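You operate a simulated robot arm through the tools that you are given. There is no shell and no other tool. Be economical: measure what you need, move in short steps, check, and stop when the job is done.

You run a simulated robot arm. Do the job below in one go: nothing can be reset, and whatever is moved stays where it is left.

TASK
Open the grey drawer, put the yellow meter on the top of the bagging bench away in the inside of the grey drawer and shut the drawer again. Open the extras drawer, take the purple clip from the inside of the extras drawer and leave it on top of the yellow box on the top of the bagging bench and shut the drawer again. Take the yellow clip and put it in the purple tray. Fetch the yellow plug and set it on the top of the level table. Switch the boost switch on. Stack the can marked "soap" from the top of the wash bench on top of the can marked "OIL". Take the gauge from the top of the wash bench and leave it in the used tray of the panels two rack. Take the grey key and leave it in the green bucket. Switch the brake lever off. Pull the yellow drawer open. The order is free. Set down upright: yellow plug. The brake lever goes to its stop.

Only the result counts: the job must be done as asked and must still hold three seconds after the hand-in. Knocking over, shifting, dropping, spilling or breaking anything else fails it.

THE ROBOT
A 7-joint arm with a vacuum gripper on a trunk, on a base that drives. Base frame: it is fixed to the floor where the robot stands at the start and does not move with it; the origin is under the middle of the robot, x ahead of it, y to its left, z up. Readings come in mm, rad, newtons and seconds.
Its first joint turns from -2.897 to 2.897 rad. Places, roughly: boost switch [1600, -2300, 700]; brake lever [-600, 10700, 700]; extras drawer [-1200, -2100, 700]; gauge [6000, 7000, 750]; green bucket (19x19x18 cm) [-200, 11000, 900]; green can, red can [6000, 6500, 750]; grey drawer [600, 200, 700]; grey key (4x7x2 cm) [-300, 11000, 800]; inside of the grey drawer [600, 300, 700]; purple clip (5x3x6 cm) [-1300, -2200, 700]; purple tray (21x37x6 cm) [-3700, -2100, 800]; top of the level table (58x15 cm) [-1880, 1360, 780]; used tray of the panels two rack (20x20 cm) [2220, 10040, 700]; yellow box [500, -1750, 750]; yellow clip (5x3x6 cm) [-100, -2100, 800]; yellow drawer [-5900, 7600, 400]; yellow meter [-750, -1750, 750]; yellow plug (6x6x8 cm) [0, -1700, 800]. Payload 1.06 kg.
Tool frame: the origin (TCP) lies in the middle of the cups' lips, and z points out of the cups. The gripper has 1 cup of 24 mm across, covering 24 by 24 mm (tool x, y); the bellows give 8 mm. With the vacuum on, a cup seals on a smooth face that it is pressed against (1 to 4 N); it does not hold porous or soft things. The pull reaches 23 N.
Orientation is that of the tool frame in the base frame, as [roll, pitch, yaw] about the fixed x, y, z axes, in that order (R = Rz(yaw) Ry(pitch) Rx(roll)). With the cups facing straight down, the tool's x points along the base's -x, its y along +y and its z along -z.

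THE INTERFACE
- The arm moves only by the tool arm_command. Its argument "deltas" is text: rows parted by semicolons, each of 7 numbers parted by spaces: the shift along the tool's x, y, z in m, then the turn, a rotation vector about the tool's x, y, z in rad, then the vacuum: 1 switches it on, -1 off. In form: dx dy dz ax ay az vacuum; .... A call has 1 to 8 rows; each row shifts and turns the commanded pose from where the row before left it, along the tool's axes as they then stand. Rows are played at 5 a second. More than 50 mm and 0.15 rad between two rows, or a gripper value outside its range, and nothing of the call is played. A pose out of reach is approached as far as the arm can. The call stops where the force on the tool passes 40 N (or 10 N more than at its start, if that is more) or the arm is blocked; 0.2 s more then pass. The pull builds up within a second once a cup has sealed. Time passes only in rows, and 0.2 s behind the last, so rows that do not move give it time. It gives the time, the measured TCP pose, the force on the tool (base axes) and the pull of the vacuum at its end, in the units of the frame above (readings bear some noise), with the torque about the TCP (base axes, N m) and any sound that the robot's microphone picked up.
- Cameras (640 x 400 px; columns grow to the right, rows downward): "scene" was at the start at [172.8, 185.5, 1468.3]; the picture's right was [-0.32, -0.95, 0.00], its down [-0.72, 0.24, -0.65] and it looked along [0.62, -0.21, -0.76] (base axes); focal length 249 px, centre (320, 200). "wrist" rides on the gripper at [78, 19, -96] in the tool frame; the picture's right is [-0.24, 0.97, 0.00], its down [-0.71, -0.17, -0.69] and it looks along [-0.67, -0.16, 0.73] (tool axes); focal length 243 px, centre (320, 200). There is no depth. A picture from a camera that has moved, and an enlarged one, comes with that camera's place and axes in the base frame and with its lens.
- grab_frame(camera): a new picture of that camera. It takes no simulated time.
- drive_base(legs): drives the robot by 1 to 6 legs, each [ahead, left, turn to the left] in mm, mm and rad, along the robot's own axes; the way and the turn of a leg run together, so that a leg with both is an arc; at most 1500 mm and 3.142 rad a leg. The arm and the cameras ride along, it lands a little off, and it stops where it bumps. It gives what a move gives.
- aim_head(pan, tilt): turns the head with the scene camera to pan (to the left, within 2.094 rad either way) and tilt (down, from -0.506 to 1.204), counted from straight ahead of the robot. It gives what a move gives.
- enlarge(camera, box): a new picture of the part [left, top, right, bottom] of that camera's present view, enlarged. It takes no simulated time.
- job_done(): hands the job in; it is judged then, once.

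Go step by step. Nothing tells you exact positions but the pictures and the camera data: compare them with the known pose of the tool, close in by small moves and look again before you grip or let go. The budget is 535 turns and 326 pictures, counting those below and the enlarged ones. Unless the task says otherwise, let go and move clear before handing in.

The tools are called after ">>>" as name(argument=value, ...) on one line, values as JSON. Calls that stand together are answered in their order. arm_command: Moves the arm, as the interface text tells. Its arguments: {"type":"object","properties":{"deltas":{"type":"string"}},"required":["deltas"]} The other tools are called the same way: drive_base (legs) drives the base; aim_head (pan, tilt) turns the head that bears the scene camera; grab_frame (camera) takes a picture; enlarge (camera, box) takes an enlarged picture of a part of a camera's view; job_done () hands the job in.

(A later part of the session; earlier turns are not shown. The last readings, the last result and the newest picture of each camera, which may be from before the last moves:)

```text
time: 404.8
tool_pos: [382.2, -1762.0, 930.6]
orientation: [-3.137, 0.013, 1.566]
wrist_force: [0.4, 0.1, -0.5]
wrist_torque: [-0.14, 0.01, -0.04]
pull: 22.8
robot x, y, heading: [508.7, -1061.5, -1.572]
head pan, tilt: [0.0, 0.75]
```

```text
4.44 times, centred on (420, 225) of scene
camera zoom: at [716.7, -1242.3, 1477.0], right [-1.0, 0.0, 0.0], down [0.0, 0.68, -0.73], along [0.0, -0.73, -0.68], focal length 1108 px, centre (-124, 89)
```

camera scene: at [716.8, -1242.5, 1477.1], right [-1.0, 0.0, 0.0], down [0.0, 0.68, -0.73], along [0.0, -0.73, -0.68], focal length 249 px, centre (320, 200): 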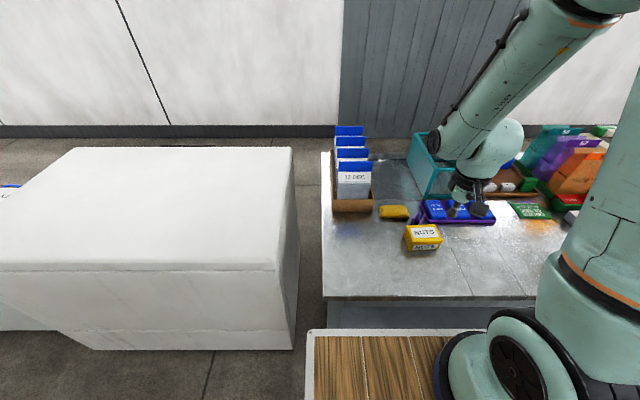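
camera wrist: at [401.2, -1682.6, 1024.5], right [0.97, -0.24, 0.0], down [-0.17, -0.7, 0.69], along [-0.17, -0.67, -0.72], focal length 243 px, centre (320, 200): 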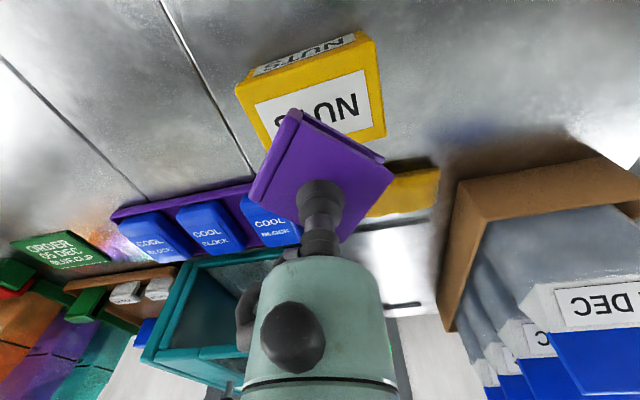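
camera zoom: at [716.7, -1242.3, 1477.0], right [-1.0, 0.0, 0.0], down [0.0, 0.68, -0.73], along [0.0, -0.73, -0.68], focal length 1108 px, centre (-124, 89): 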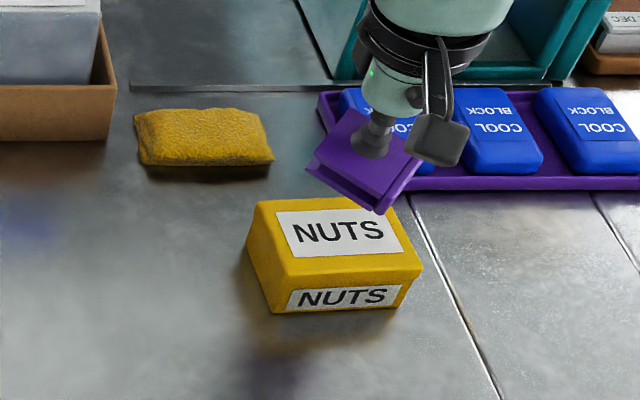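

Aligned over the box. I lower gently.

>>> arm_command(deltas="0.002 -0.002 0.012 0 0 0 1;0 0 0.015 0 0 0 1;0 0 0.008 0 0 0 1;0 0 0.005 0 0 0 1")

>>> arm_command(deltas="0 0 0.004 0 0 0 1;0 0 0.004 0 0 0 1;0 0 0.003 0 0 0 1")

>>> enlarge(camera="wrist", box=[220, 50, 420, 210])

```text
time: 405.8
tool_pos: [378.2, -1760.3, 891.1]
orientation: [-3.139, 0.013, 1.567]
wrist_force: [0.4, -0.2, -0.4]
wrist_torque: [-0.13, -0.01, -0.01]
pull: 22.9
robot x, y, heading: [506.7, -1058.1, -1.572]
head pan, tilt: [0.0, 0.75]
```

```text
time: 406.6
tool_pos: [379.1, -1760.6, 879.3]
orientation: [-3.137, 0.012, 1.565]
wrist_force: [-0.2, 0.4, 0.3]
wrist_torque: [-0.13, 0.01, 0.02]
pull: 23.0
robot x, y, heading: [507.2, -1057.2, -1.573]
head pan, tilt: [0.0, 0.75]
```

```text
2.50 times, centred on (320, 130) of wrist
camera zoom: at [398.5, -1681.7, 972.9], right [0.97, -0.24, 0.0], down [-0.17, -0.7, 0.69], along [-0.17, -0.67, -0.72], focal length 606 px, centre (320, 375)
```

zoom: 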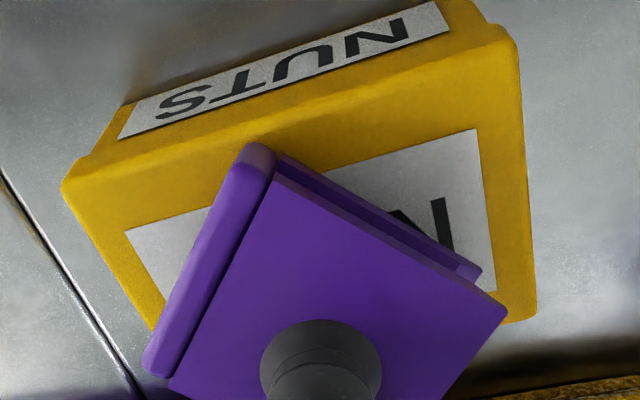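

>>> arm_command(deltas="0 0 0.003 0 0 0 1;0 0 0.003 0 0 0 1;0 0 0.003 0 0 0 1")

>>> arm_command(deltas="0 0 0.003 0 0 0 1;0 0 0.003 0 0 0 1")

```text
time: 407.4
tool_pos: [379.1, -1761.3, 871.7]
orientation: [-3.14, 0.014, 1.565]
wrist_force: [-4.5, -7.1, 19.0]
wrist_torque: [0.22, -0.17, 0.0]
pull: 22.9
robot x, y, heading: [507.0, -1057.0, -1.577]
head pan, tilt: [0.0, 0.75]
```

```text
time: 407.9
tool_pos: [378.5, -1764.1, 867.2]
orientation: [-3.138, 0.02, 1.567]
wrist_force: [-0.1, -4.2, 12.9]
wrist_torque: [0.2, -0.17, -0.01]
pull: 22.6
robot x, y, heading: [505.6, -1059.2, -1.575]
head pan, tilt: [0.0, 0.75]
stopped in row 2: the force on the tool passed its limit at 44 N (the readings are from after the stop); the commanded pose is now the measured one
```

It rests on the box. I release and lift straight up.

>>> arm_command(deltas="0 0 -0.002 0 0 0 -1;0 0 0 0 0 0 -1;0 0 0 0 0 0 -1;0 0 0 0 0 0 -1;0 0 -0.004 0 0 0 -1;0 0 -0.01 0 0 0 -1;0 0 -0.03 0 0 0 -1;0 0 -0.04 0 0 0 -1")

>>> arm_command(deltas="0.03 0 -0.04 0 -0.02 0 -1;0.04 0 -0.01 0 0 0 -1;0.04 0 0 0 0 0 -1")

>>> grab_frame(camera="wrist")

>>> enlarge(camera="scene", box=[360, 180, 480, 270])

```text
time: 409.7
tool_pos: [379.5, -1760.2, 953.8]
orientation: [-3.138, 0.017, 1.568]
wrist_force: [0.0, -0.3, 0.2]
wrist_torque: [0.0, 0.01, 0.02]
pull: 0.1
robot x, y, heading: [511.2, -1060.9, -1.573]
head pan, tilt: [0.0, 0.75]
```

```text
time: 410.5
tool_pos: [380.2, -1648.9, 999.6]
orientation: [-3.137, 0.038, 1.566]
wrist_force: [-0.5, 0.6, 0.0]
wrist_torque: [0.0, 0.02, 0.04]
pull: 0.0
robot x, y, heading: [508.6, -1058.5, -1.579]
head pan, tilt: [0.0, 0.75]
```

```text
200 pictures are left
camera wrist: at [399.9, -1568.2, 1090.7], right [0.97, -0.24, 0.01], down [-0.17, -0.68, 0.71], along [-0.17, -0.69, -0.7], focal length 243 px, centre (320, 200)
```

wrist: 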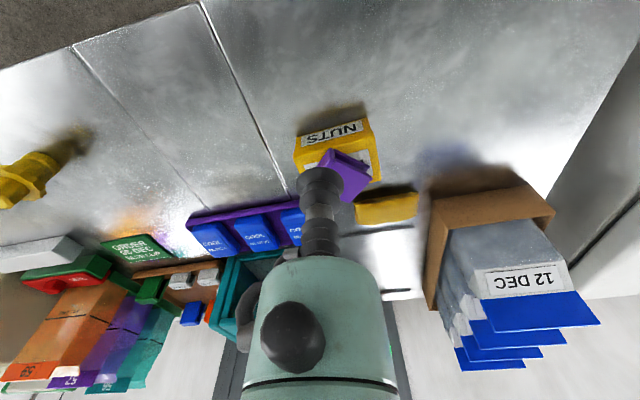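

```text
4.44 times, centred on (420, 225) of scene
camera zoom: at [716.7, -1242.8, 1477.0], right [-1.0, 0.0, 0.0], down [0.0, 0.68, -0.73], along [0.0, -0.73, -0.68], focal length 1108 px, centre (-124, 89)
```

zoom: 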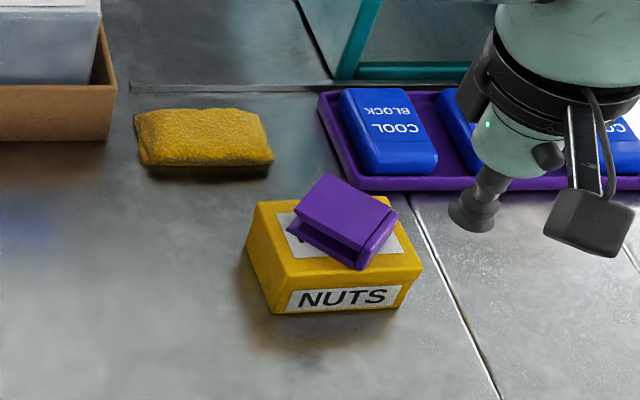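

The purple clip is on the yellow box. Next, the yellow plug near (−35, −1670): I shift the base along the bench.

>>> drive_base(legs=[[0, -415, 0]])

>>> arm_command(deltas="0 0 0 0 0.04 0 -1;0 0 -0.02 0 0 0 -1")

>>> grab_frame(camera="wrist")

>>> aim_head(pan=-0.3, tilt=0.85)

>>> grab_frame(camera="scene")

```text
time: 413.1
tool_pos: [-46.8, -1647.7, 998.4]
orientation: [-3.138, 0.039, 1.564]
wrist_force: [-1.0, -0.1, -0.4]
wrist_torque: [0.02, -0.03, -0.01]
pull: 0.1
robot x, y, heading: [80.3, -1059.4, -1.575]
head pan, tilt: [0.0, 0.75]
```

```text
time: 413.8
tool_pos: [-46.1, -1647.7, 1019.0]
orientation: [-3.138, -0.004, 1.565]
wrist_force: [0.5, -0.8, -0.1]
wrist_torque: [0.0, 0.02, 0.03]
pull: 0.1
robot x, y, heading: [80.6, -1054.0, -1.576]
head pan, tilt: [0.0, 0.75]
```

```text
198 pictures are left
camera wrist: at [-26.6, -1569.7, 1114.3], right [0.97, -0.24, 0.0], down [-0.17, -0.71, 0.68], along [-0.17, -0.66, -0.73], focal length 243 px, centre (320, 200)
```

wrist: 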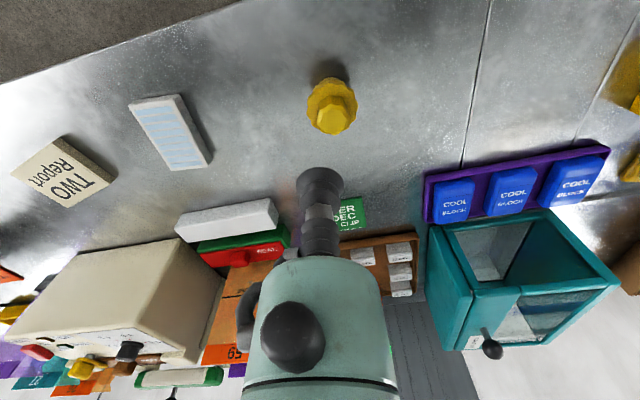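

```text
time: 414.6
tool_pos: [-45.9, -1646.8, 1018.7]
orientation: [-3.139, -0.001, 1.563]
wrist_force: [-0.6, -0.2, -0.4]
wrist_torque: [-0.02, 0.02, 0.0]
pull: 0.0
robot x, y, heading: [83.3, -1054.5, -1.576]
head pan, tilt: [-0.3, 0.85]
```

```text
197 pictures are left
camera scene: at [267.8, -1232.9, 1469.0], right [-0.95, 0.3, 0.0], down [0.23, 0.72, -0.66], along [-0.2, -0.63, -0.75], focal length 249 px, centre (320, 200)
```

scene: 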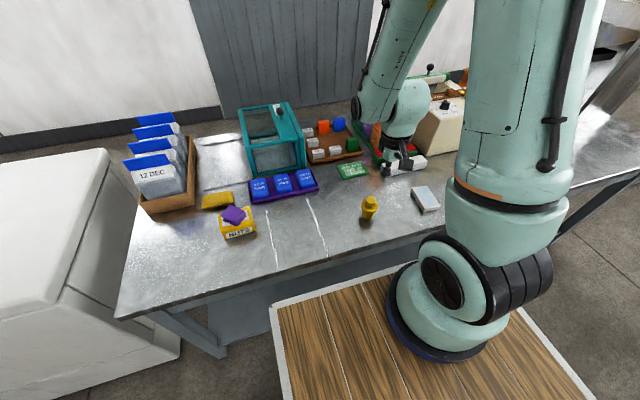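

>>> enlarge(camera="wrist", box=[280, 60, 400, 150])

>>> enlarge(camera="scene", box=[340, 180, 400, 225])

```text
4.44 times, centred on (340, 105) of wrist
camera zoom: at [-26.6, -1569.5, 1114.1], right [0.97, -0.24, 0.0], down [-0.17, -0.71, 0.68], along [-0.17, -0.66, -0.73], focal length 1078 px, centre (231, 622)
```

zoom: 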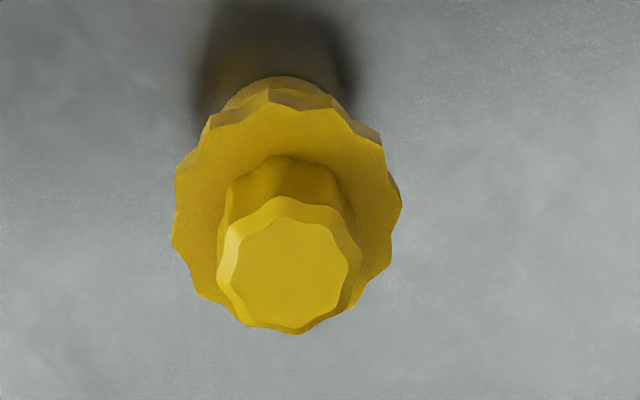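

```text
8.89 times, centred on (370, 202) of scene
camera zoom: at [267.8, -1232.9, 1469.0], right [-0.95, 0.3, 0.0], down [0.23, 0.72, -0.66], along [-0.2, -0.63, -0.75], focal length 2216 px, centre (-124, 178)
```

zoom: 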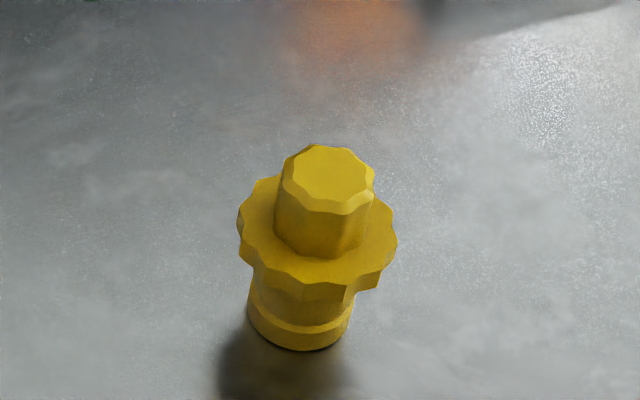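

Plug top ≈ (−42, −1680, 879). I move above it and descend.

>>> arm_command(deltas="-0.033 0.004 0.02 0 0 0 -1;0 0 0.045 0 0 0 -1;0 0 0.03 0 0 0 -1;0 0 0.015 0 0 0 -1")

>>> enlarge(camera="wrist", box=[220, 50, 420, 210])

```text
time: 415.6
tool_pos: [-42.4, -1681.5, 906.7]
orientation: [-3.138, -0.001, 1.564]
wrist_force: [-0.2, 1.1, 0.3]
wrist_torque: [-0.02, 0.04, -0.03]
pull: 0.0
robot x, y, heading: [83.5, -1057.6, -1.578]
head pan, tilt: [-0.3, 0.85]
```

```text
2.50 times, centred on (320, 130) of wrist
camera zoom: at [-23.0, -1603.1, 1002.6], right [0.97, -0.24, 0.0], down [-0.17, -0.71, 0.68], along [-0.17, -0.66, -0.73], focal length 606 px, centre (320, 375)
```

zoom: 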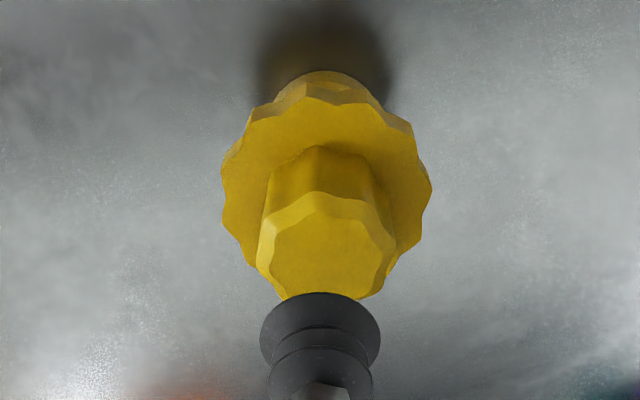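

Aligned. I press down with the vacuum on.

>>> arm_command(deltas="0.001 0.001 0.012 0 0 0 1;0 0 0.006 0 0 0 1;0 0 0.005 0 0 0 1;0 0 0.004 0 0 0 1;0 0 0.003 0 0 0 1")

>>> enlarge(camera="wrist", box=[220, 50, 420, 210])

```text
time: 416.8
tool_pos: [-41.9, -1679.4, 878.8]
orientation: [-3.138, 0.001, 1.562]
wrist_force: [-0.3, 0.8, 11.1]
wrist_torque: [-0.03, -0.04, -0.01]
pull: 23.2
robot x, y, heading: [81.6, -1055.1, -1.574]
head pan, tilt: [-0.3, 0.85]
```

```text
2.50 times, centred on (320, 130) of wrist
camera zoom: at [-22.3, -1600.8, 974.5], right [0.97, -0.24, 0.0], down [-0.17, -0.71, 0.69], along [-0.17, -0.66, -0.73], focal length 606 px, centre (320, 375)
```

zoom: 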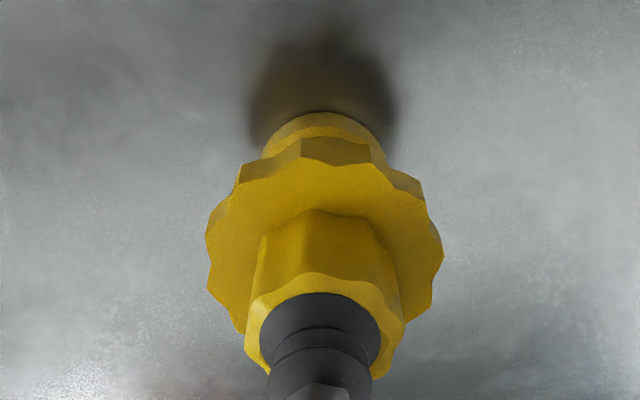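

Sealed. I lift slowly, then drive toward the level table.

>>> arm_command(deltas="0 0 -0.005 0 0 0 1;0 0 -0.01 0 0 0 1;0 0 -0.02 0 0 0 1;0 0 -0.03 0 0 0 1;0 0 -0.03 0 0 0 1;0 0 -0.03 0 0 0 1;0 0 -0.02 0 0 0 1;0 0 -0.01 0 0 0 1")

>>> drive_base(legs=[[-300, 0, 0], [0, 0, 1.572], [0, 0, 1.572], [0, 1040, 0], [0, 1040, 0], [900, 0, 0]])

>>> aim_head(pan=-0.1, tilt=0.55)

>>> grab_frame(camera="scene")

>>> grab_frame(camera="wrist")

```text
time: 418.6
tool_pos: [-42.1, -1680.4, 1034.0]
orientation: [-3.139, -0.001, 1.561]
wrist_force: [0.0, -0.3, -0.4]
wrist_torque: [0.02, -0.01, -0.01]
pull: 23.1
robot x, y, heading: [84.5, -1058.9, -1.581]
head pan, tilt: [-0.3, 0.85]
```

```text
time: 442.4
tool_pos: [-1836.6, 799.0, 1033.2]
orientation: [-3.139, -0.002, -1.586]
wrist_force: [0.6, 0.4, -1.3]
wrist_torque: [-0.04, 0.02, 0.02]
pull: 22.8
robot x, y, heading: [-1968.4, 179.2, 1.554]
head pan, tilt: [-0.3, 0.85]
```

```text
time: 443.2
tool_pos: [-1837.1, 800.0, 1034.1]
orientation: [-3.141, -0.002, -1.587]
wrist_force: [0.1, 0.5, -0.9]
wrist_torque: [0.02, -0.03, -0.01]
pull: 22.6
robot x, y, heading: [-1966.3, 181.3, 1.553]
head pan, tilt: [-0.099, 0.55]
```

```text
192 pictures are left
camera scene: at [-2166.2, 371.1, 1494.4], right [0.99, -0.11, 0.0], down [-0.06, -0.52, -0.85], along [0.1, 0.85, -0.52], focal length 249 px, centre (320, 200)
```

scene: 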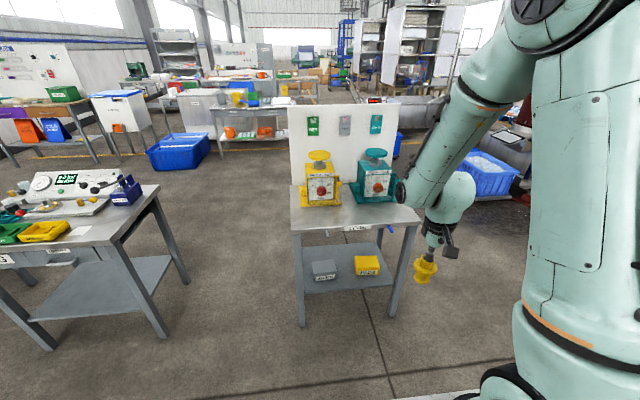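

```text
191 pictures are left
camera wrist: at [-1857.4, 722.2, 1129.1], right [-0.97, 0.25, 0.0], down [0.18, 0.71, 0.68], along [0.17, 0.66, -0.73], focal length 243 px, centre (320, 200)
```

wrist: 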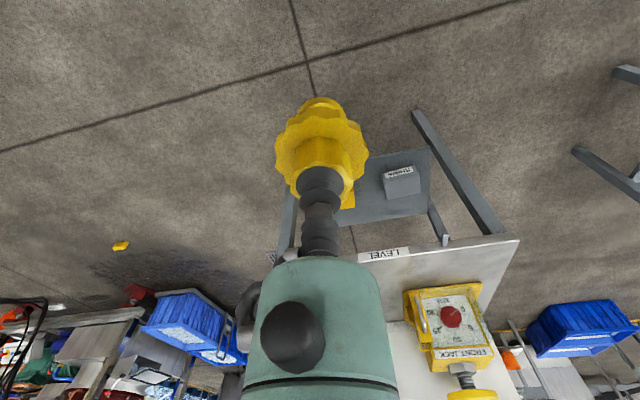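

The LEVEL table's free front strip is about y 1250–1420, x −2187…−1593. I drive closer and look.

>>> drive_base(legs=[[330, 0, 0]])

>>> aim_head(pan=-0.3, tilt=0.75)

>>> grab_frame(camera="scene")

>>> grab_frame(camera="wrist")

```text
time: 445.4
tool_pos: [-1835.9, 1128.0, 1034.1]
orientation: [-3.138, -0.001, -1.581]
wrist_force: [0.0, -0.1, -0.3]
wrist_torque: [-0.02, 0.02, 0.05]
pull: 23.2
robot x, y, heading: [-1957.7, 507.2, 1.563]
head pan, tilt: [-0.099, 0.55]
```

```text
time: 446.1
tool_pos: [-1836.0, 1127.1, 1034.0]
orientation: [-3.138, -0.001, -1.583]
wrist_force: [0.2, -0.3, -0.3]
wrist_torque: [-0.01, 0.0, -0.01]
pull: 22.7
robot x, y, heading: [-1963.3, 502.3, 1.562]
head pan, tilt: [-0.3, 0.75]
```

```text
190 pictures are left
camera scene: at [-2148.0, 685.7, 1477.1], right [0.95, -0.3, 0.0], down [-0.21, -0.65, -0.73], along [0.22, 0.7, -0.68], focal length 249 px, centre (320, 200)
```

scene: 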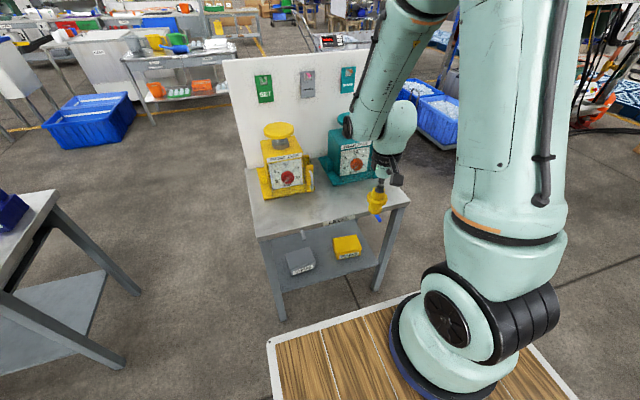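

```text
189 pictures are left
camera wrist: at [-1856.7, 1048.8, 1129.1], right [-0.97, 0.25, 0.0], down [0.18, 0.71, 0.68], along [0.17, 0.66, -0.73], focal length 243 px, centre (320, 200)
```

wrist: 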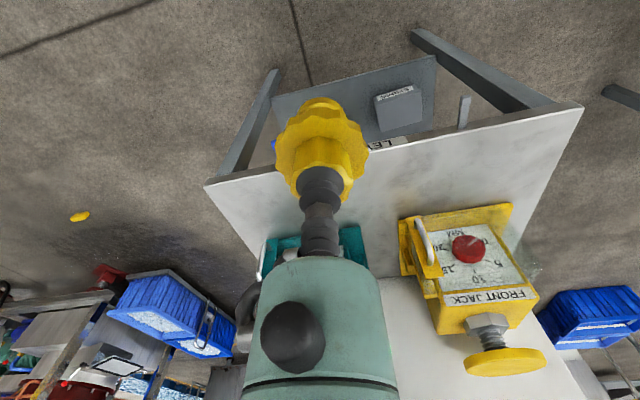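

Free strip is y≈1261–1440. I bring the plug to (−1850, 1340) slowly.

>>> arm_command(deltas="-0.01 0 0 0 0 0 1;-0.02 0.002 0 0 0 0 1;-0.03 0.003 0 0 0 0 1;-0.035 0.003 0 0 0 0 1;-0.035 0.003 0 0 0 0 1;-0.035 0.003 0 0 0 0 1;-0.03 0 0 0 0 0 1;-0.015 0 0 0 0 0 1")

>>> arm_command(deltas="0 0 0.01 0 0 0 1;0 0 0.02 0 0 0 1;0 0 0.03 0 0 0 1;0 0 0.03 0 0 0 1;0 0 0.02 0 0 0 1;0 0 0.01 0 0 0 1")

>>> grab_frame(camera="wrist")

```text
time: 447.9
tool_pos: [-1847.9, 1336.8, 1034.1]
orientation: [-3.139, -0.002, -1.58]
wrist_force: [-1.5, -0.5, 0.7]
wrist_torque: [0.0, 0.01, -0.02]
pull: 22.7
robot x, y, heading: [-1961.7, 503.8, 1.561]
head pan, tilt: [-0.3, 0.75]
```

```text
time: 449.3
tool_pos: [-1848.1, 1336.5, 913.7]
orientation: [-3.137, -0.003, -1.582]
wrist_force: [-0.1, 0.1, 0.2]
wrist_torque: [0.02, 0.01, -0.02]
pull: 23.1
robot x, y, heading: [-1964.4, 505.0, 1.56]
head pan, tilt: [-0.3, 0.75]
```

```text
188 pictures are left
camera wrist: at [-1868.1, 1258.4, 1008.7], right [-0.97, 0.25, 0.0], down [0.18, 0.71, 0.68], along [0.17, 0.66, -0.73], focal length 243 px, centre (320, 200)
```

wrist: 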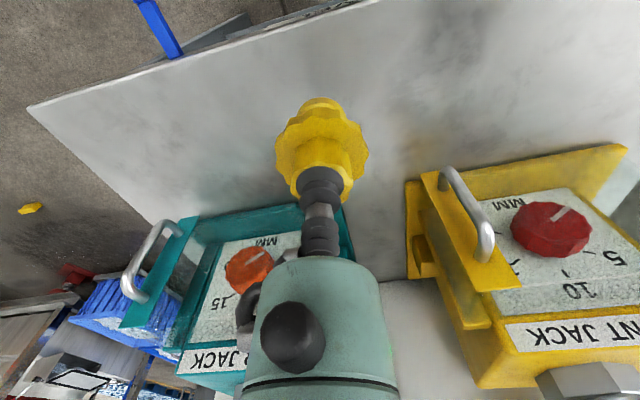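

I lower further in small steps to find the table.

>>> arm_command(deltas="0 0 0.008 0 0 0 1;0 0 0.008 0 0 0 1;0 0 0.005 0 0 0 1;0 0 0.004 0 0 0 1")

>>> arm_command(deltas="0 0 0.004 0 0 0 1;0 0 0.004 0 0 0 1;0 0 0.004 0 0 0 1")

>>> grab_frame(camera="wrist")

```text
time: 450.3
tool_pos: [-1848.2, 1337.9, 889.3]
orientation: [-3.14, -0.003, -1.581]
wrist_force: [-0.1, 0.2, -1.6]
wrist_torque: [-0.02, -0.04, 0.02]
pull: 22.9
robot x, y, heading: [-1962.1, 505.2, 1.565]
head pan, tilt: [-0.3, 0.75]
```

```text
time: 451.1
tool_pos: [-1847.8, 1335.7, 876.5]
orientation: [-3.138, -0.004, -1.581]
wrist_force: [-0.7, -0.4, -1.0]
wrist_torque: [0.03, -0.06, 0.0]
pull: 22.8
robot x, y, heading: [-1963.8, 503.7, 1.56]
head pan, tilt: [-0.3, 0.75]
```

```text
187 pictures are left
camera wrist: at [-1867.7, 1258.6, 971.7], right [-0.97, 0.25, 0.0], down [0.18, 0.71, 0.68], along [0.17, 0.66, -0.73], focal length 243 px, centre (320, 200)
```

wrist: 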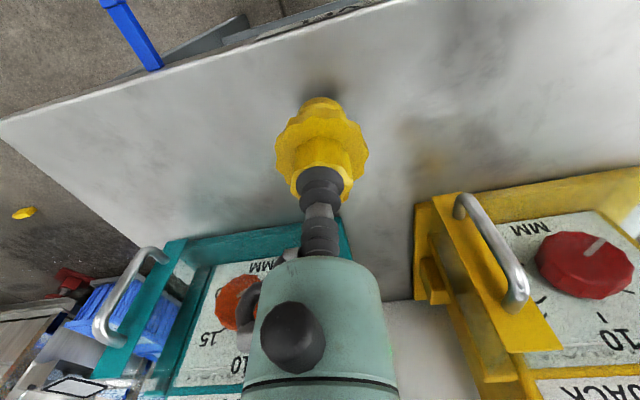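

>>> arm_command(deltas="0 0 0.004 0 0 0 1;0 0 0.004 0 0 0 1;0 0 0.003 0 0 0 1")

>>> arm_command(deltas="0 0 0.003 0 0 0 1;0 0 0.003 0 0 0 1;0 0 0.003 0 0 0 1")

```text
time: 451.9
tool_pos: [-1847.6, 1337.4, 865.2]
orientation: [-3.139, -0.002, -1.581]
wrist_force: [-1.3, -0.2, -0.7]
wrist_torque: [0.0, 0.0, -0.05]
pull: 22.6
robot x, y, heading: [-1963.3, 502.2, 1.564]
head pan, tilt: [-0.3, 0.75]
```

```text
time: 452.7
tool_pos: [-1848.1, 1337.5, 857.7]
orientation: [-3.139, 0.0, -1.581]
wrist_force: [-1.1, -1.3, 16.0]
wrist_torque: [0.0, 0.02, -0.01]
pull: 23.0
robot x, y, heading: [-1963.5, 504.4, 1.564]
head pan, tilt: [-0.3, 0.75]
```

The plug stands on the table. I release and rise.

>>> arm_command(deltas="0 0 -0.004 0 0 0 -1;0 0 0 0 0 0 -1;0 0 0 0 0 0 -1;0 0 0 0 0 0 -1;0 0 -0.005 0 0 0 -1;0 0 -0.01 0 0 0 -1;0 0 -0.03 0 0 0 -1;0 0 -0.05 0 0 0 -1")

>>> arm_command(deltas="0 0 -0.05 0 0 0 -1;0 0 -0.05 0 0 0 -1;0.05 0 0 0 0 0 -1;0.05 0 0 0 0 0 -1;0.05 0 0 0 0 0 -1;0.05 0 0 0 0 0 -1")

>>> grab_frame(camera="wrist")

>>> aim_head(pan=0.4, tilt=0.2)

>>> grab_frame(camera="scene")

>>> aim_head(pan=-0.5, tilt=0.2)

>>> grab_frame(camera="scene")

```text
time: 454.5
tool_pos: [-1847.3, 1336.3, 954.9]
orientation: [-3.14, -0.002, -1.579]
wrist_force: [0.2, 0.1, 0.1]
wrist_torque: [-0.03, -0.01, -0.01]
pull: 0.1
robot x, y, heading: [-1963.6, 503.7, 1.563]
head pan, tilt: [-0.3, 0.75]
```

```text
time: 455.9
tool_pos: [-1850.9, 1134.9, 1056.9]
orientation: [-3.138, -0.004, -1.58]
wrist_force: [0.0, 0.4, -0.7]
wrist_torque: [-0.05, 0.02, 0.02]
pull: 0.1
robot x, y, heading: [-1964.6, 507.4, 1.56]
head pan, tilt: [-0.3, 0.75]
```

```text
186 pictures are left
camera wrist: at [-1871.6, 1056.5, 1152.3], right [-0.97, 0.25, 0.0], down [0.18, 0.71, 0.68], along [0.17, 0.66, -0.73], focal length 243 px, centre (320, 200)
```

wrist: 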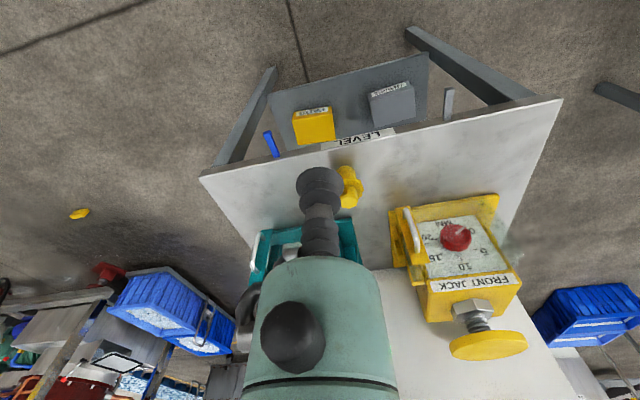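

```text
time: 456.9
tool_pos: [-1851.3, 1133.8, 1056.8]
orientation: [-3.139, -0.003, -1.581]
wrist_force: [0.4, 0.1, 0.2]
wrist_torque: [-0.04, -0.01, 0.04]
pull: 0.2
robot x, y, heading: [-1961.5, 504.9, 1.559]
head pan, tilt: [0.4, 0.201]
```

```text
185 pictures are left
camera scene: at [-2208.6, 692.9, 1526.6], right [0.93, 0.38, 0.0], down [0.08, -0.19, -0.98], along [-0.37, 0.91, -0.2], focal length 249 px, centre (320, 200)
```

scene: 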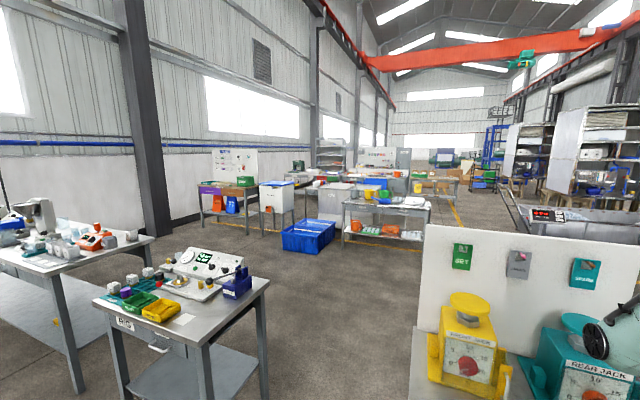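

```text
time: 458.1
tool_pos: [-1851.0, 1134.6, 1058.1]
orientation: [-3.141, -0.002, -1.58]
wrist_force: [-0.3, -0.4, 0.9]
wrist_torque: [0.04, -0.02, -0.01]
pull: 0.1
robot x, y, heading: [-1963.0, 504.5, 1.566]
head pan, tilt: [-0.499, 0.201]
```

```text
184 pictures are left
camera scene: at [-2127.9, 688.1, 1526.7], right [0.87, -0.49, 0.0], down [-0.1, -0.17, -0.98], along [0.48, 0.86, -0.2], focal length 249 px, centre (320, 200)
```

scene: 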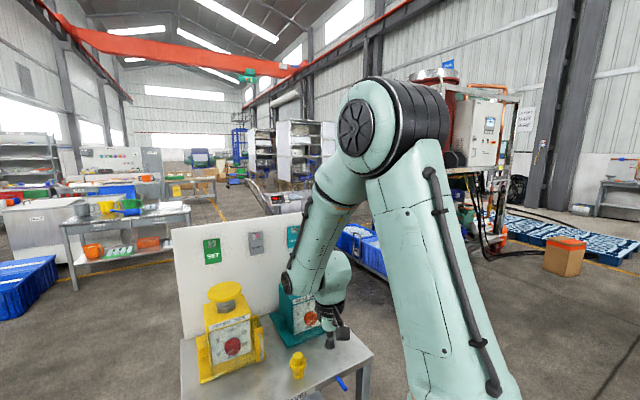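

The plug stands upright on the level table. Now I head north through the corridor toward the brake lever area, looking as I go.

>>> drive_base(legs=[[0, -910, 0], [1400, 0, 0]])

>>> aim_head(pan=0.0, tilt=0.15)

>>> grab_frame(camera="scene")

```text
time: 469.5
tool_pos: [-976.1, 2536.3, 1058.0]
orientation: [-3.137, -0.001, -1.559]
wrist_force: [-0.4, 0.3, -0.2]
wrist_torque: [-0.02, 0.04, 0.0]
pull: 0.1
robot x, y, heading: [-1073.7, 1902.4, 1.58]
head pan, tilt: [-0.499, 0.201]
```

```text
time: 470.4
tool_pos: [-975.9, 2536.4, 1057.9]
orientation: [-3.138, -0.002, -1.559]
wrist_force: [-0.6, -0.6, -0.5]
wrist_torque: [0.04, -0.01, 0.02]
pull: 0.1
robot x, y, heading: [-1075.2, 1903.7, 1.585]
head pan, tilt: [0.0, 0.15]
```

```text
183 pictures are left
camera scene: at [-1287.0, 2094.0, 1531.4], right [1.0, 0.01, 0.0], down [0.0, -0.15, -0.99], along [-0.01, 0.99, -0.15], focal length 249 px, centre (320, 200)
```

scene: 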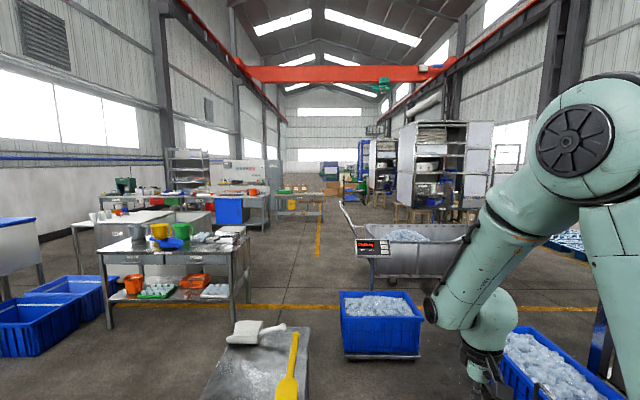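

Obstacles ahead (scoop table, blue bin). I look down for the geometry.

>>> aim_head(pan=0.2, tilt=0.55)

>>> grab_frame(camera="scene")

>>> aim_head(pan=0.9, tilt=0.35)

>>> grab_frame(camera="scene")

```text
time: 471.3
tool_pos: [-977.3, 2537.1, 1057.0]
orientation: [-3.139, -0.001, -1.556]
wrist_force: [0.7, -0.4, -0.4]
wrist_torque: [0.0, -0.01, 0.03]
pull: 0.0
robot x, y, heading: [-1073.6, 1901.0, 1.58]
head pan, tilt: [0.201, 0.55]
```

```text
182 pictures are left
camera scene: at [-1304.7, 2089.0, 1494.5], right [0.98, 0.21, 0.0], down [0.11, -0.51, -0.85], along [-0.18, 0.83, -0.52], focal length 249 px, centre (320, 200)
```

scene: 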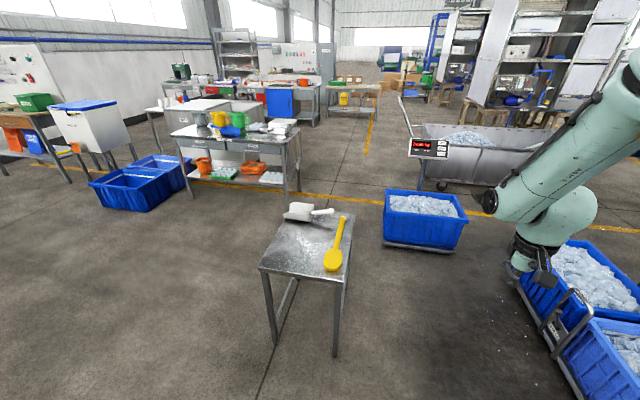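

```text
time: 472.4
tool_pos: [-976.5, 2536.9, 1059.1]
orientation: [-3.138, -0.003, -1.557]
wrist_force: [-0.5, 0.2, -1.0]
wrist_torque: [0.01, 0.0, -0.04]
pull: 0.1
robot x, y, heading: [-1069.7, 1901.5, 1.586]
head pan, tilt: [0.901, 0.351]
```

```text
181 pictures are left
camera scene: at [-1359.3, 2058.1, 1512.7], right [0.61, 0.79, 0.0], down [0.27, -0.21, -0.94], along [-0.74, 0.57, -0.34], focal length 249 px, centre (320, 200)
```

scene: 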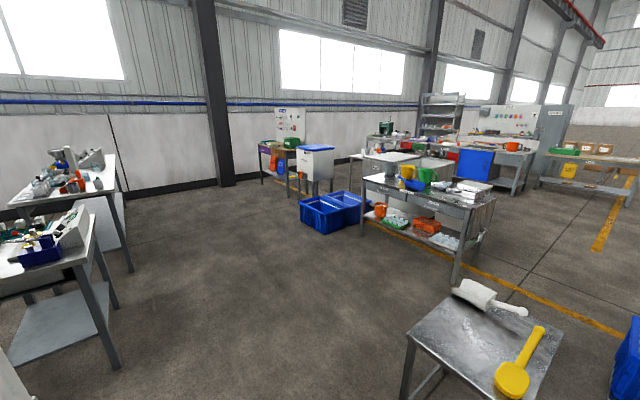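

I plan a path left of the stool, then between the blue bin and the bucket table, then north.

>>> drive_base(legs=[[430, 0, -0.014], [0, 960, 0], [1370, 0, 0]])

>>> aim_head(pan=-0.1, tilt=0.5)

>>> grab_frame(camera="scene")

```text
time: 486.0
tool_pos: [-1924.2, 4327.9, 1057.4]
orientation: [-3.138, -0.001, -1.584]
wrist_force: [0.2, -0.4, 0.8]
wrist_torque: [0.0, -0.01, 0.03]
pull: 0.1
robot x, y, heading: [-2035.0, 3694.5, 1.56]
head pan, tilt: [0.901, 0.351]
```

```text
time: 487.3
tool_pos: [-1924.4, 4328.3, 1058.0]
orientation: [-3.138, -0.002, -1.583]
wrist_force: [0.3, -0.2, -0.7]
wrist_torque: [-0.02, 0.03, 0.02]
pull: 0.0
robot x, y, heading: [-2036.6, 3698.8, 1.564]
head pan, tilt: [-0.099, 0.499]
```

```text
180 pictures are left
camera scene: at [-2237.1, 3891.3, 1499.0], right [0.99, -0.11, 0.0], down [-0.05, -0.48, -0.88], along [0.1, 0.87, -0.48], focal length 249 px, centre (320, 200)
```

scene: 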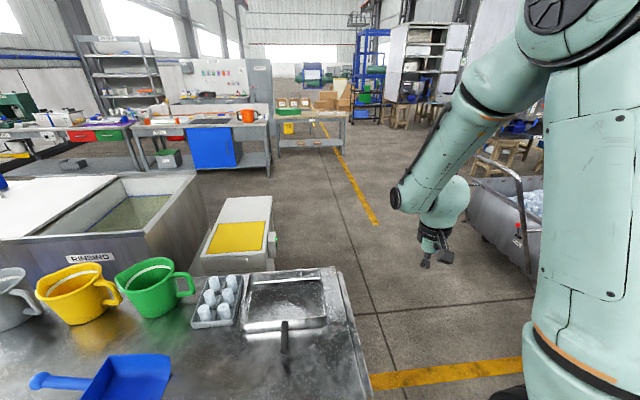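

The corridor is x −2079…−1150. I sidestep to its middle and go north.

>>> drive_base(legs=[[0, -425, 0], [1400, 0, 0]])

>>> aim_head(pan=-0.0, tilt=0.35)

>>> grab_frame(camera="scene")

```text
time: 488.8
tool_pos: [-1787.1, 4322.1, 1057.0]
orientation: [-3.138, 0.0, -1.692]
wrist_force: [0.4, -0.9, 0.4]
wrist_torque: [-0.02, -0.02, 0.01]
pull: 0.1
robot x, y, heading: [-1967.2, 3708.1, 1.452]
head pan, tilt: [-0.099, 0.499]
stopped in leg 1: the robot was blocked; the commanded pose is now the measured one
```

```text
time: 489.5
tool_pos: [-1787.4, 4321.3, 1056.3]
orientation: [-3.14, -0.001, -1.694]
wrist_force: [-0.4, -0.4, 0.2]
wrist_torque: [0.02, -0.02, -0.02]
pull: 0.0
robot x, y, heading: [-1965.9, 3711.4, 1.451]
head pan, tilt: [0.0, 0.351]
```

```text
179 pictures are left
camera scene: at [-2154.7, 3925.2, 1512.6], right [0.99, -0.12, 0.0], down [-0.04, -0.34, -0.94], along [0.11, 0.93, -0.34], focal length 249 px, centre (320, 200)
```

scene: 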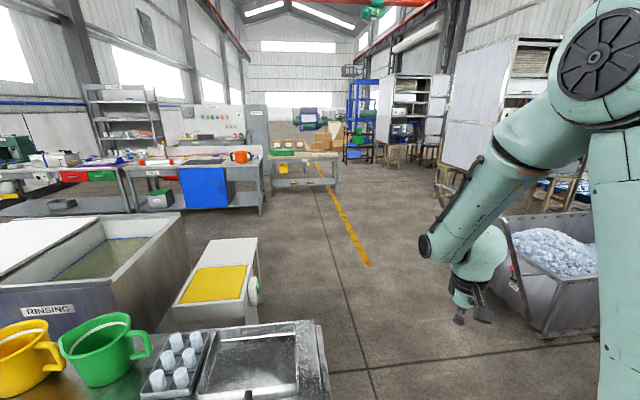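

I bumped something at the rear right. I look back to check.

>>> aim_head(pan=-1.9, tilt=0.75)

>>> grab_frame(camera="scene")

```text
time: 491.4
tool_pos: [-1787.5, 4320.6, 1057.8]
orientation: [-3.138, -0.002, -1.692]
wrist_force: [0.7, -0.4, 0.4]
wrist_torque: [0.01, 0.01, 0.02]
pull: 0.1
robot x, y, heading: [-1968.6, 3706.1, 1.449]
head pan, tilt: [-1.901, 0.75]
```

```text
178 pictures are left
camera scene: at [-2091.4, 3796.7, 1477.0], right [-0.44, -0.9, 0.0], down [-0.61, 0.3, -0.73], along [0.66, -0.32, -0.68], focal length 249 px, centre (320, 200)
```

scene: 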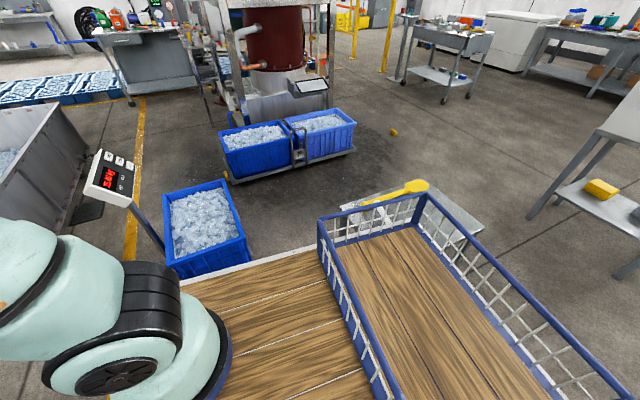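

The stool is touching my rear right corner; nothing fell. I'll rotate clockwise and slip through diagonally.

>>> drive_base(legs=[[0, 15, 0], [0, 0, -0.4], [0, 0, -0.35]])

>>> grab_frame(camera="scene")

```text
time: 494.4
tool_pos: [-1430.3, 4032.2, 1057.6]
orientation: [-3.139, -0.003, -2.451]
wrist_force: [0.4, 0.4, 0.6]
wrist_torque: [0.01, 0.01, 0.03]
pull: 0.2
robot x, y, heading: [-1981.4, 3711.5, 0.692]
head pan, tilt: [-1.901, 0.75]
```

```text
177 pictures are left
camera scene: at [-2012.0, 3857.8, 1477.0], right [-0.93, -0.36, 0.0], down [-0.24, 0.64, -0.73], along [0.26, -0.68, -0.68], focal length 249 px, centre (320, 200)
```

scene: 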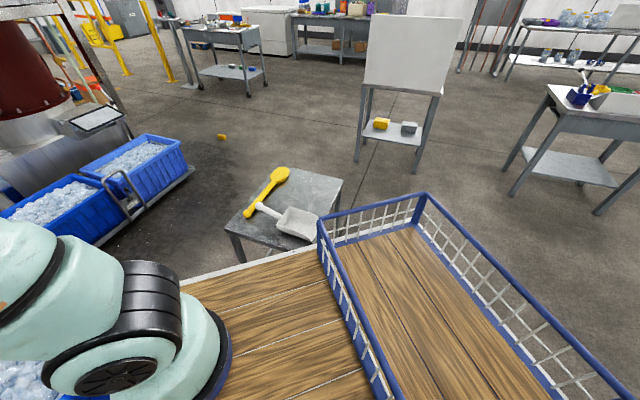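

Now I drive diagonally through, then rotate back north.

>>> drive_base(legs=[[330, 0, 0], [0, 0, 0.44], [0, 0, 0.435]])

>>> aim_head(pan=0.0, tilt=0.35)

>>> grab_frame(camera="scene")

```text
time: 499.2
tool_pos: [-1614.4, 4550.5, 1057.2]
orientation: [-3.139, -0.003, -1.585]
wrist_force: [0.3, -0.3, 0.0]
wrist_torque: [0.01, 0.01, -0.01]
pull: 0.1
robot x, y, heading: [-1727.2, 3917.3, 1.555]
head pan, tilt: [-1.901, 0.75]
```

```text
time: 501.0
tool_pos: [-1614.3, 4550.4, 1057.0]
orientation: [-3.139, -0.002, -1.585]
wrist_force: [0.0, -0.3, 0.0]
wrist_torque: [0.0, 0.0, 0.01]
pull: 0.0
robot x, y, heading: [-1728.5, 3922.0, 1.556]
head pan, tilt: [0.0, 0.351]
```

```text
176 pictures are left
camera scene: at [-1937.0, 4117.3, 1512.7], right [1.0, -0.01, 0.0], down [0.0, -0.34, -0.94], along [0.01, 0.94, -0.34], focal length 249 px, centre (320, 200)
```

scene: 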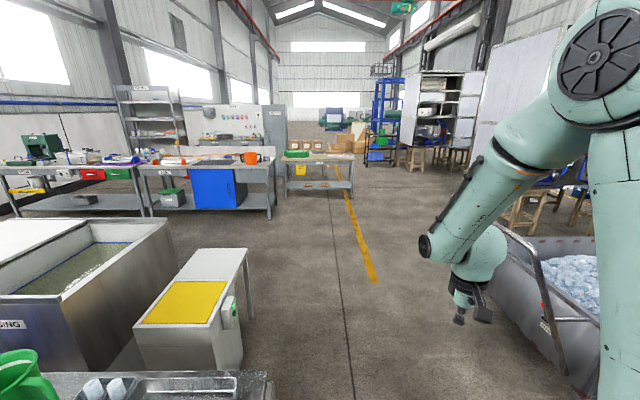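

Clear corridor north. I go on to about y=6700.

>>> drive_base(legs=[[1400, -150, 0], [1400, -150, 0]])

>>> aim_head(pan=-0.1, tilt=0.2)

>>> grab_frame(camera="scene")

>>> aim_head(pan=-1.0, tilt=0.2)

>>> grab_frame(camera="scene")

>>> aim_head(pan=1.1, tilt=0.3)

>>> grab_frame(camera="scene")

```text
time: 514.7
tool_pos: [-1315.2, 7351.2, 1057.1]
orientation: [-3.139, -0.002, -1.565]
wrist_force: [-0.2, -0.4, -0.2]
wrist_torque: [0.0, -0.02, 0.02]
pull: 0.1
robot x, y, heading: [-1416.7, 6715.1, 1.58]
head pan, tilt: [0.0, 0.351]
```

```text
time: 515.4
tool_pos: [-1314.1, 7350.1, 1058.4]
orientation: [-3.138, -0.001, -1.564]
wrist_force: [0.6, -0.1, 0.6]
wrist_torque: [-0.01, 0.02, 0.0]
pull: 0.1
robot x, y, heading: [-1415.1, 6718.0, 1.577]
head pan, tilt: [-0.099, 0.201]
```

```text
175 pictures are left
camera scene: at [-1618.1, 6909.7, 1526.6], right [1.0, -0.09, 0.0], down [-0.02, -0.2, -0.98], along [0.09, 0.98, -0.2], focal length 249 px, centre (320, 200)
```

scene: 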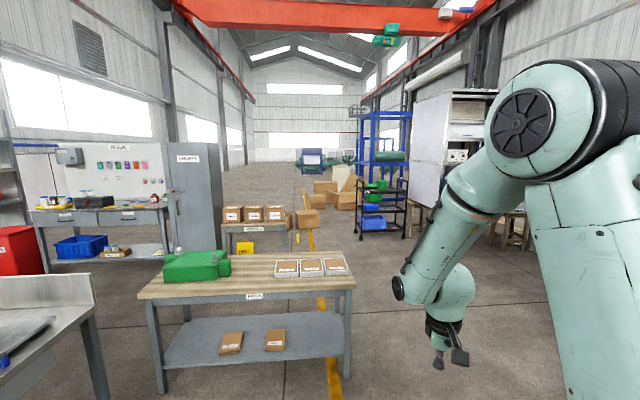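

```text
time: 516.6
tool_pos: [-1313.3, 7350.5, 1057.5]
orientation: [-3.138, -0.001, -1.566]
wrist_force: [-0.6, 0.8, -1.0]
wrist_torque: [0.0, -0.02, -0.03]
pull: 0.0
robot x, y, heading: [-1414.6, 6718.6, 1.581]
head pan, tilt: [-1.0, 0.201]
```

```text
174 pictures are left
camera scene: at [-1548.7, 6867.9, 1526.7], right [0.55, -0.84, 0.0], down [-0.17, -0.11, -0.98], along [0.82, 0.54, -0.2], focal length 249 px, centre (320, 200)
```

scene: 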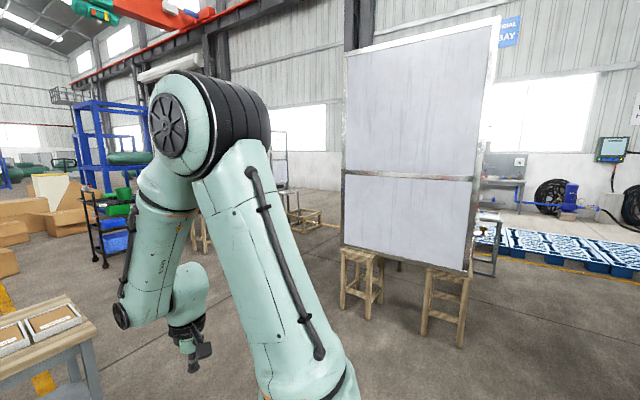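

```text
time: 518.6
tool_pos: [-1313.9, 7349.3, 1059.1]
orientation: [-3.139, -0.001, -1.566]
wrist_force: [-0.2, 0.1, 0.4]
wrist_torque: [0.02, -0.01, -0.02]
pull: 0.1
robot x, y, heading: [-1415.6, 6716.9, 1.574]
head pan, tilt: [1.1, 0.3]
```

```text
173 pictures are left
camera scene: at [-1710.2, 6858.7, 1517.4], right [0.45, 0.89, 0.0], down [0.26, -0.13, -0.96], along [-0.85, 0.43, -0.3], focal length 249 px, centre (320, 200)
```

scene: 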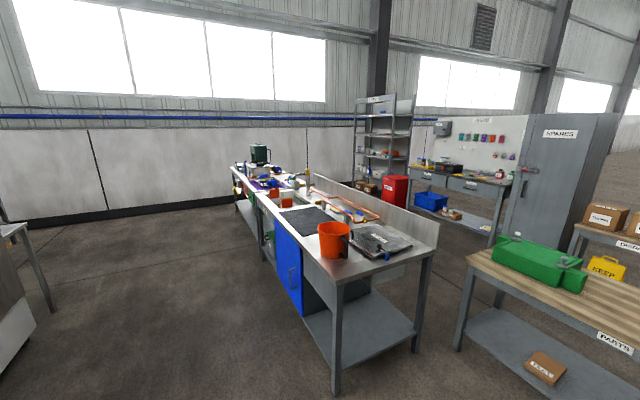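

The PARTS table is ahead on the left; I pass it on the right and go further north.

>>> drive_base(legs=[[0, -560, 0], [1200, 0, 0], [900, 0, 0]])

>>> aim_head(pan=-0.0, tilt=0.25)

>>> grab_frame(camera="scene")

>>> aim_head(pan=-1.1, tilt=0.25)

>>> grab_frame(camera="scene")

```text
time: 531.8
tool_pos: [-729.0, 9457.0, 1057.3]
orientation: [-3.138, -0.004, -1.595]
wrist_force: [-0.2, -0.1, 0.4]
wrist_torque: [-0.01, -0.03, 0.01]
pull: 0.0
robot x, y, heading: [-851.2, 8827.9, 1.545]
head pan, tilt: [1.1, 0.3]
```

```text
time: 533.1
tool_pos: [-728.6, 9457.3, 1057.6]
orientation: [-3.138, -0.002, -1.596]
wrist_force: [0.6, 0.0, -0.6]
wrist_torque: [0.0, 0.0, 0.02]
pull: 0.1
robot x, y, heading: [-848.4, 8827.2, 1.549]
head pan, tilt: [0.0, 0.25]
```

```text
172 pictures are left
camera scene: at [-1055.3, 9027.8, 1522.1], right [1.0, -0.02, 0.0], down [-0.01, -0.25, -0.97], along [0.02, 0.97, -0.25], focal length 249 px, centre (320, 200)
```

scene: 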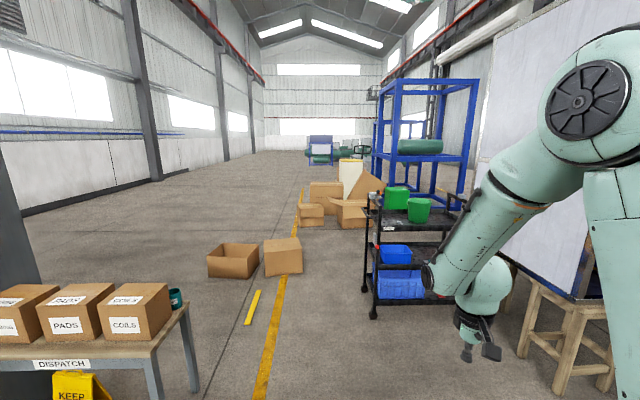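

```text
time: 534.5
tool_pos: [-727.3, 9458.0, 1057.7]
orientation: [-3.138, 0.0, -1.596]
wrist_force: [-0.2, -0.2, 0.1]
wrist_torque: [-0.01, 0.0, 0.01]
pull: 0.0
robot x, y, heading: [-851.1, 8828.7, 1.548]
head pan, tilt: [-1.1, 0.25]
```

```text
171 pictures are left
camera scene: at [-973.2, 8974.9, 1522.1], right [0.43, -0.9, 0.0], down [-0.22, -0.11, -0.97], along [0.87, 0.42, -0.25], focal length 249 px, centre (320, 200)
```

scene: 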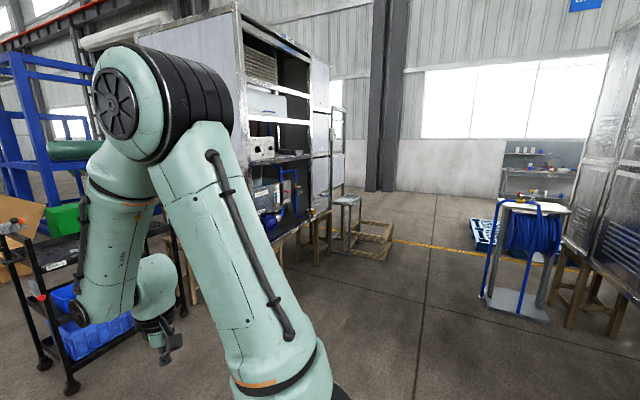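

A black cart carries green bins, and likely the key and brake lever. I zoom in.

>>> aim_head(pan=-0.3, tilt=0.3)

>>> enlarge(camera="scene", box=[240, 140, 400, 310])

```text
time: 535.6
tool_pos: [-728.1, 9456.1, 1058.3]
orientation: [-3.138, -0.001, -1.596]
wrist_force: [-0.7, -0.4, 0.1]
wrist_torque: [-0.01, -0.03, 0.01]
pull: 0.1
robot x, y, heading: [-846.5, 8831.5, 1.546]
head pan, tilt: [-0.3, 0.3]
```

```text
2.35 times, centred on (320, 225) of scene
camera zoom: at [-1027.6, 9022.9, 1517.4], right [0.95, -0.32, 0.0], down [-0.09, -0.28, -0.96], along [0.3, 0.91, -0.3], focal length 586 px, centre (320, 141)
```

zoom: 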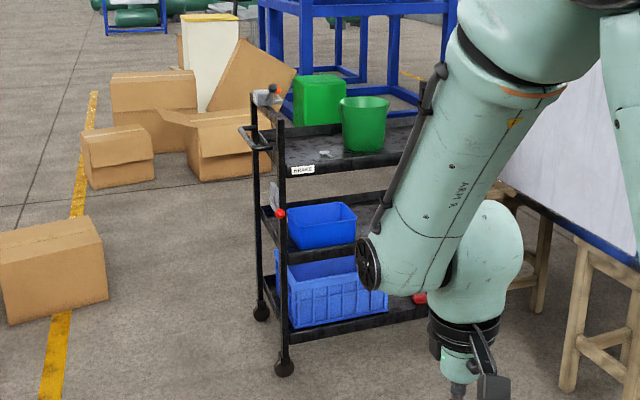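

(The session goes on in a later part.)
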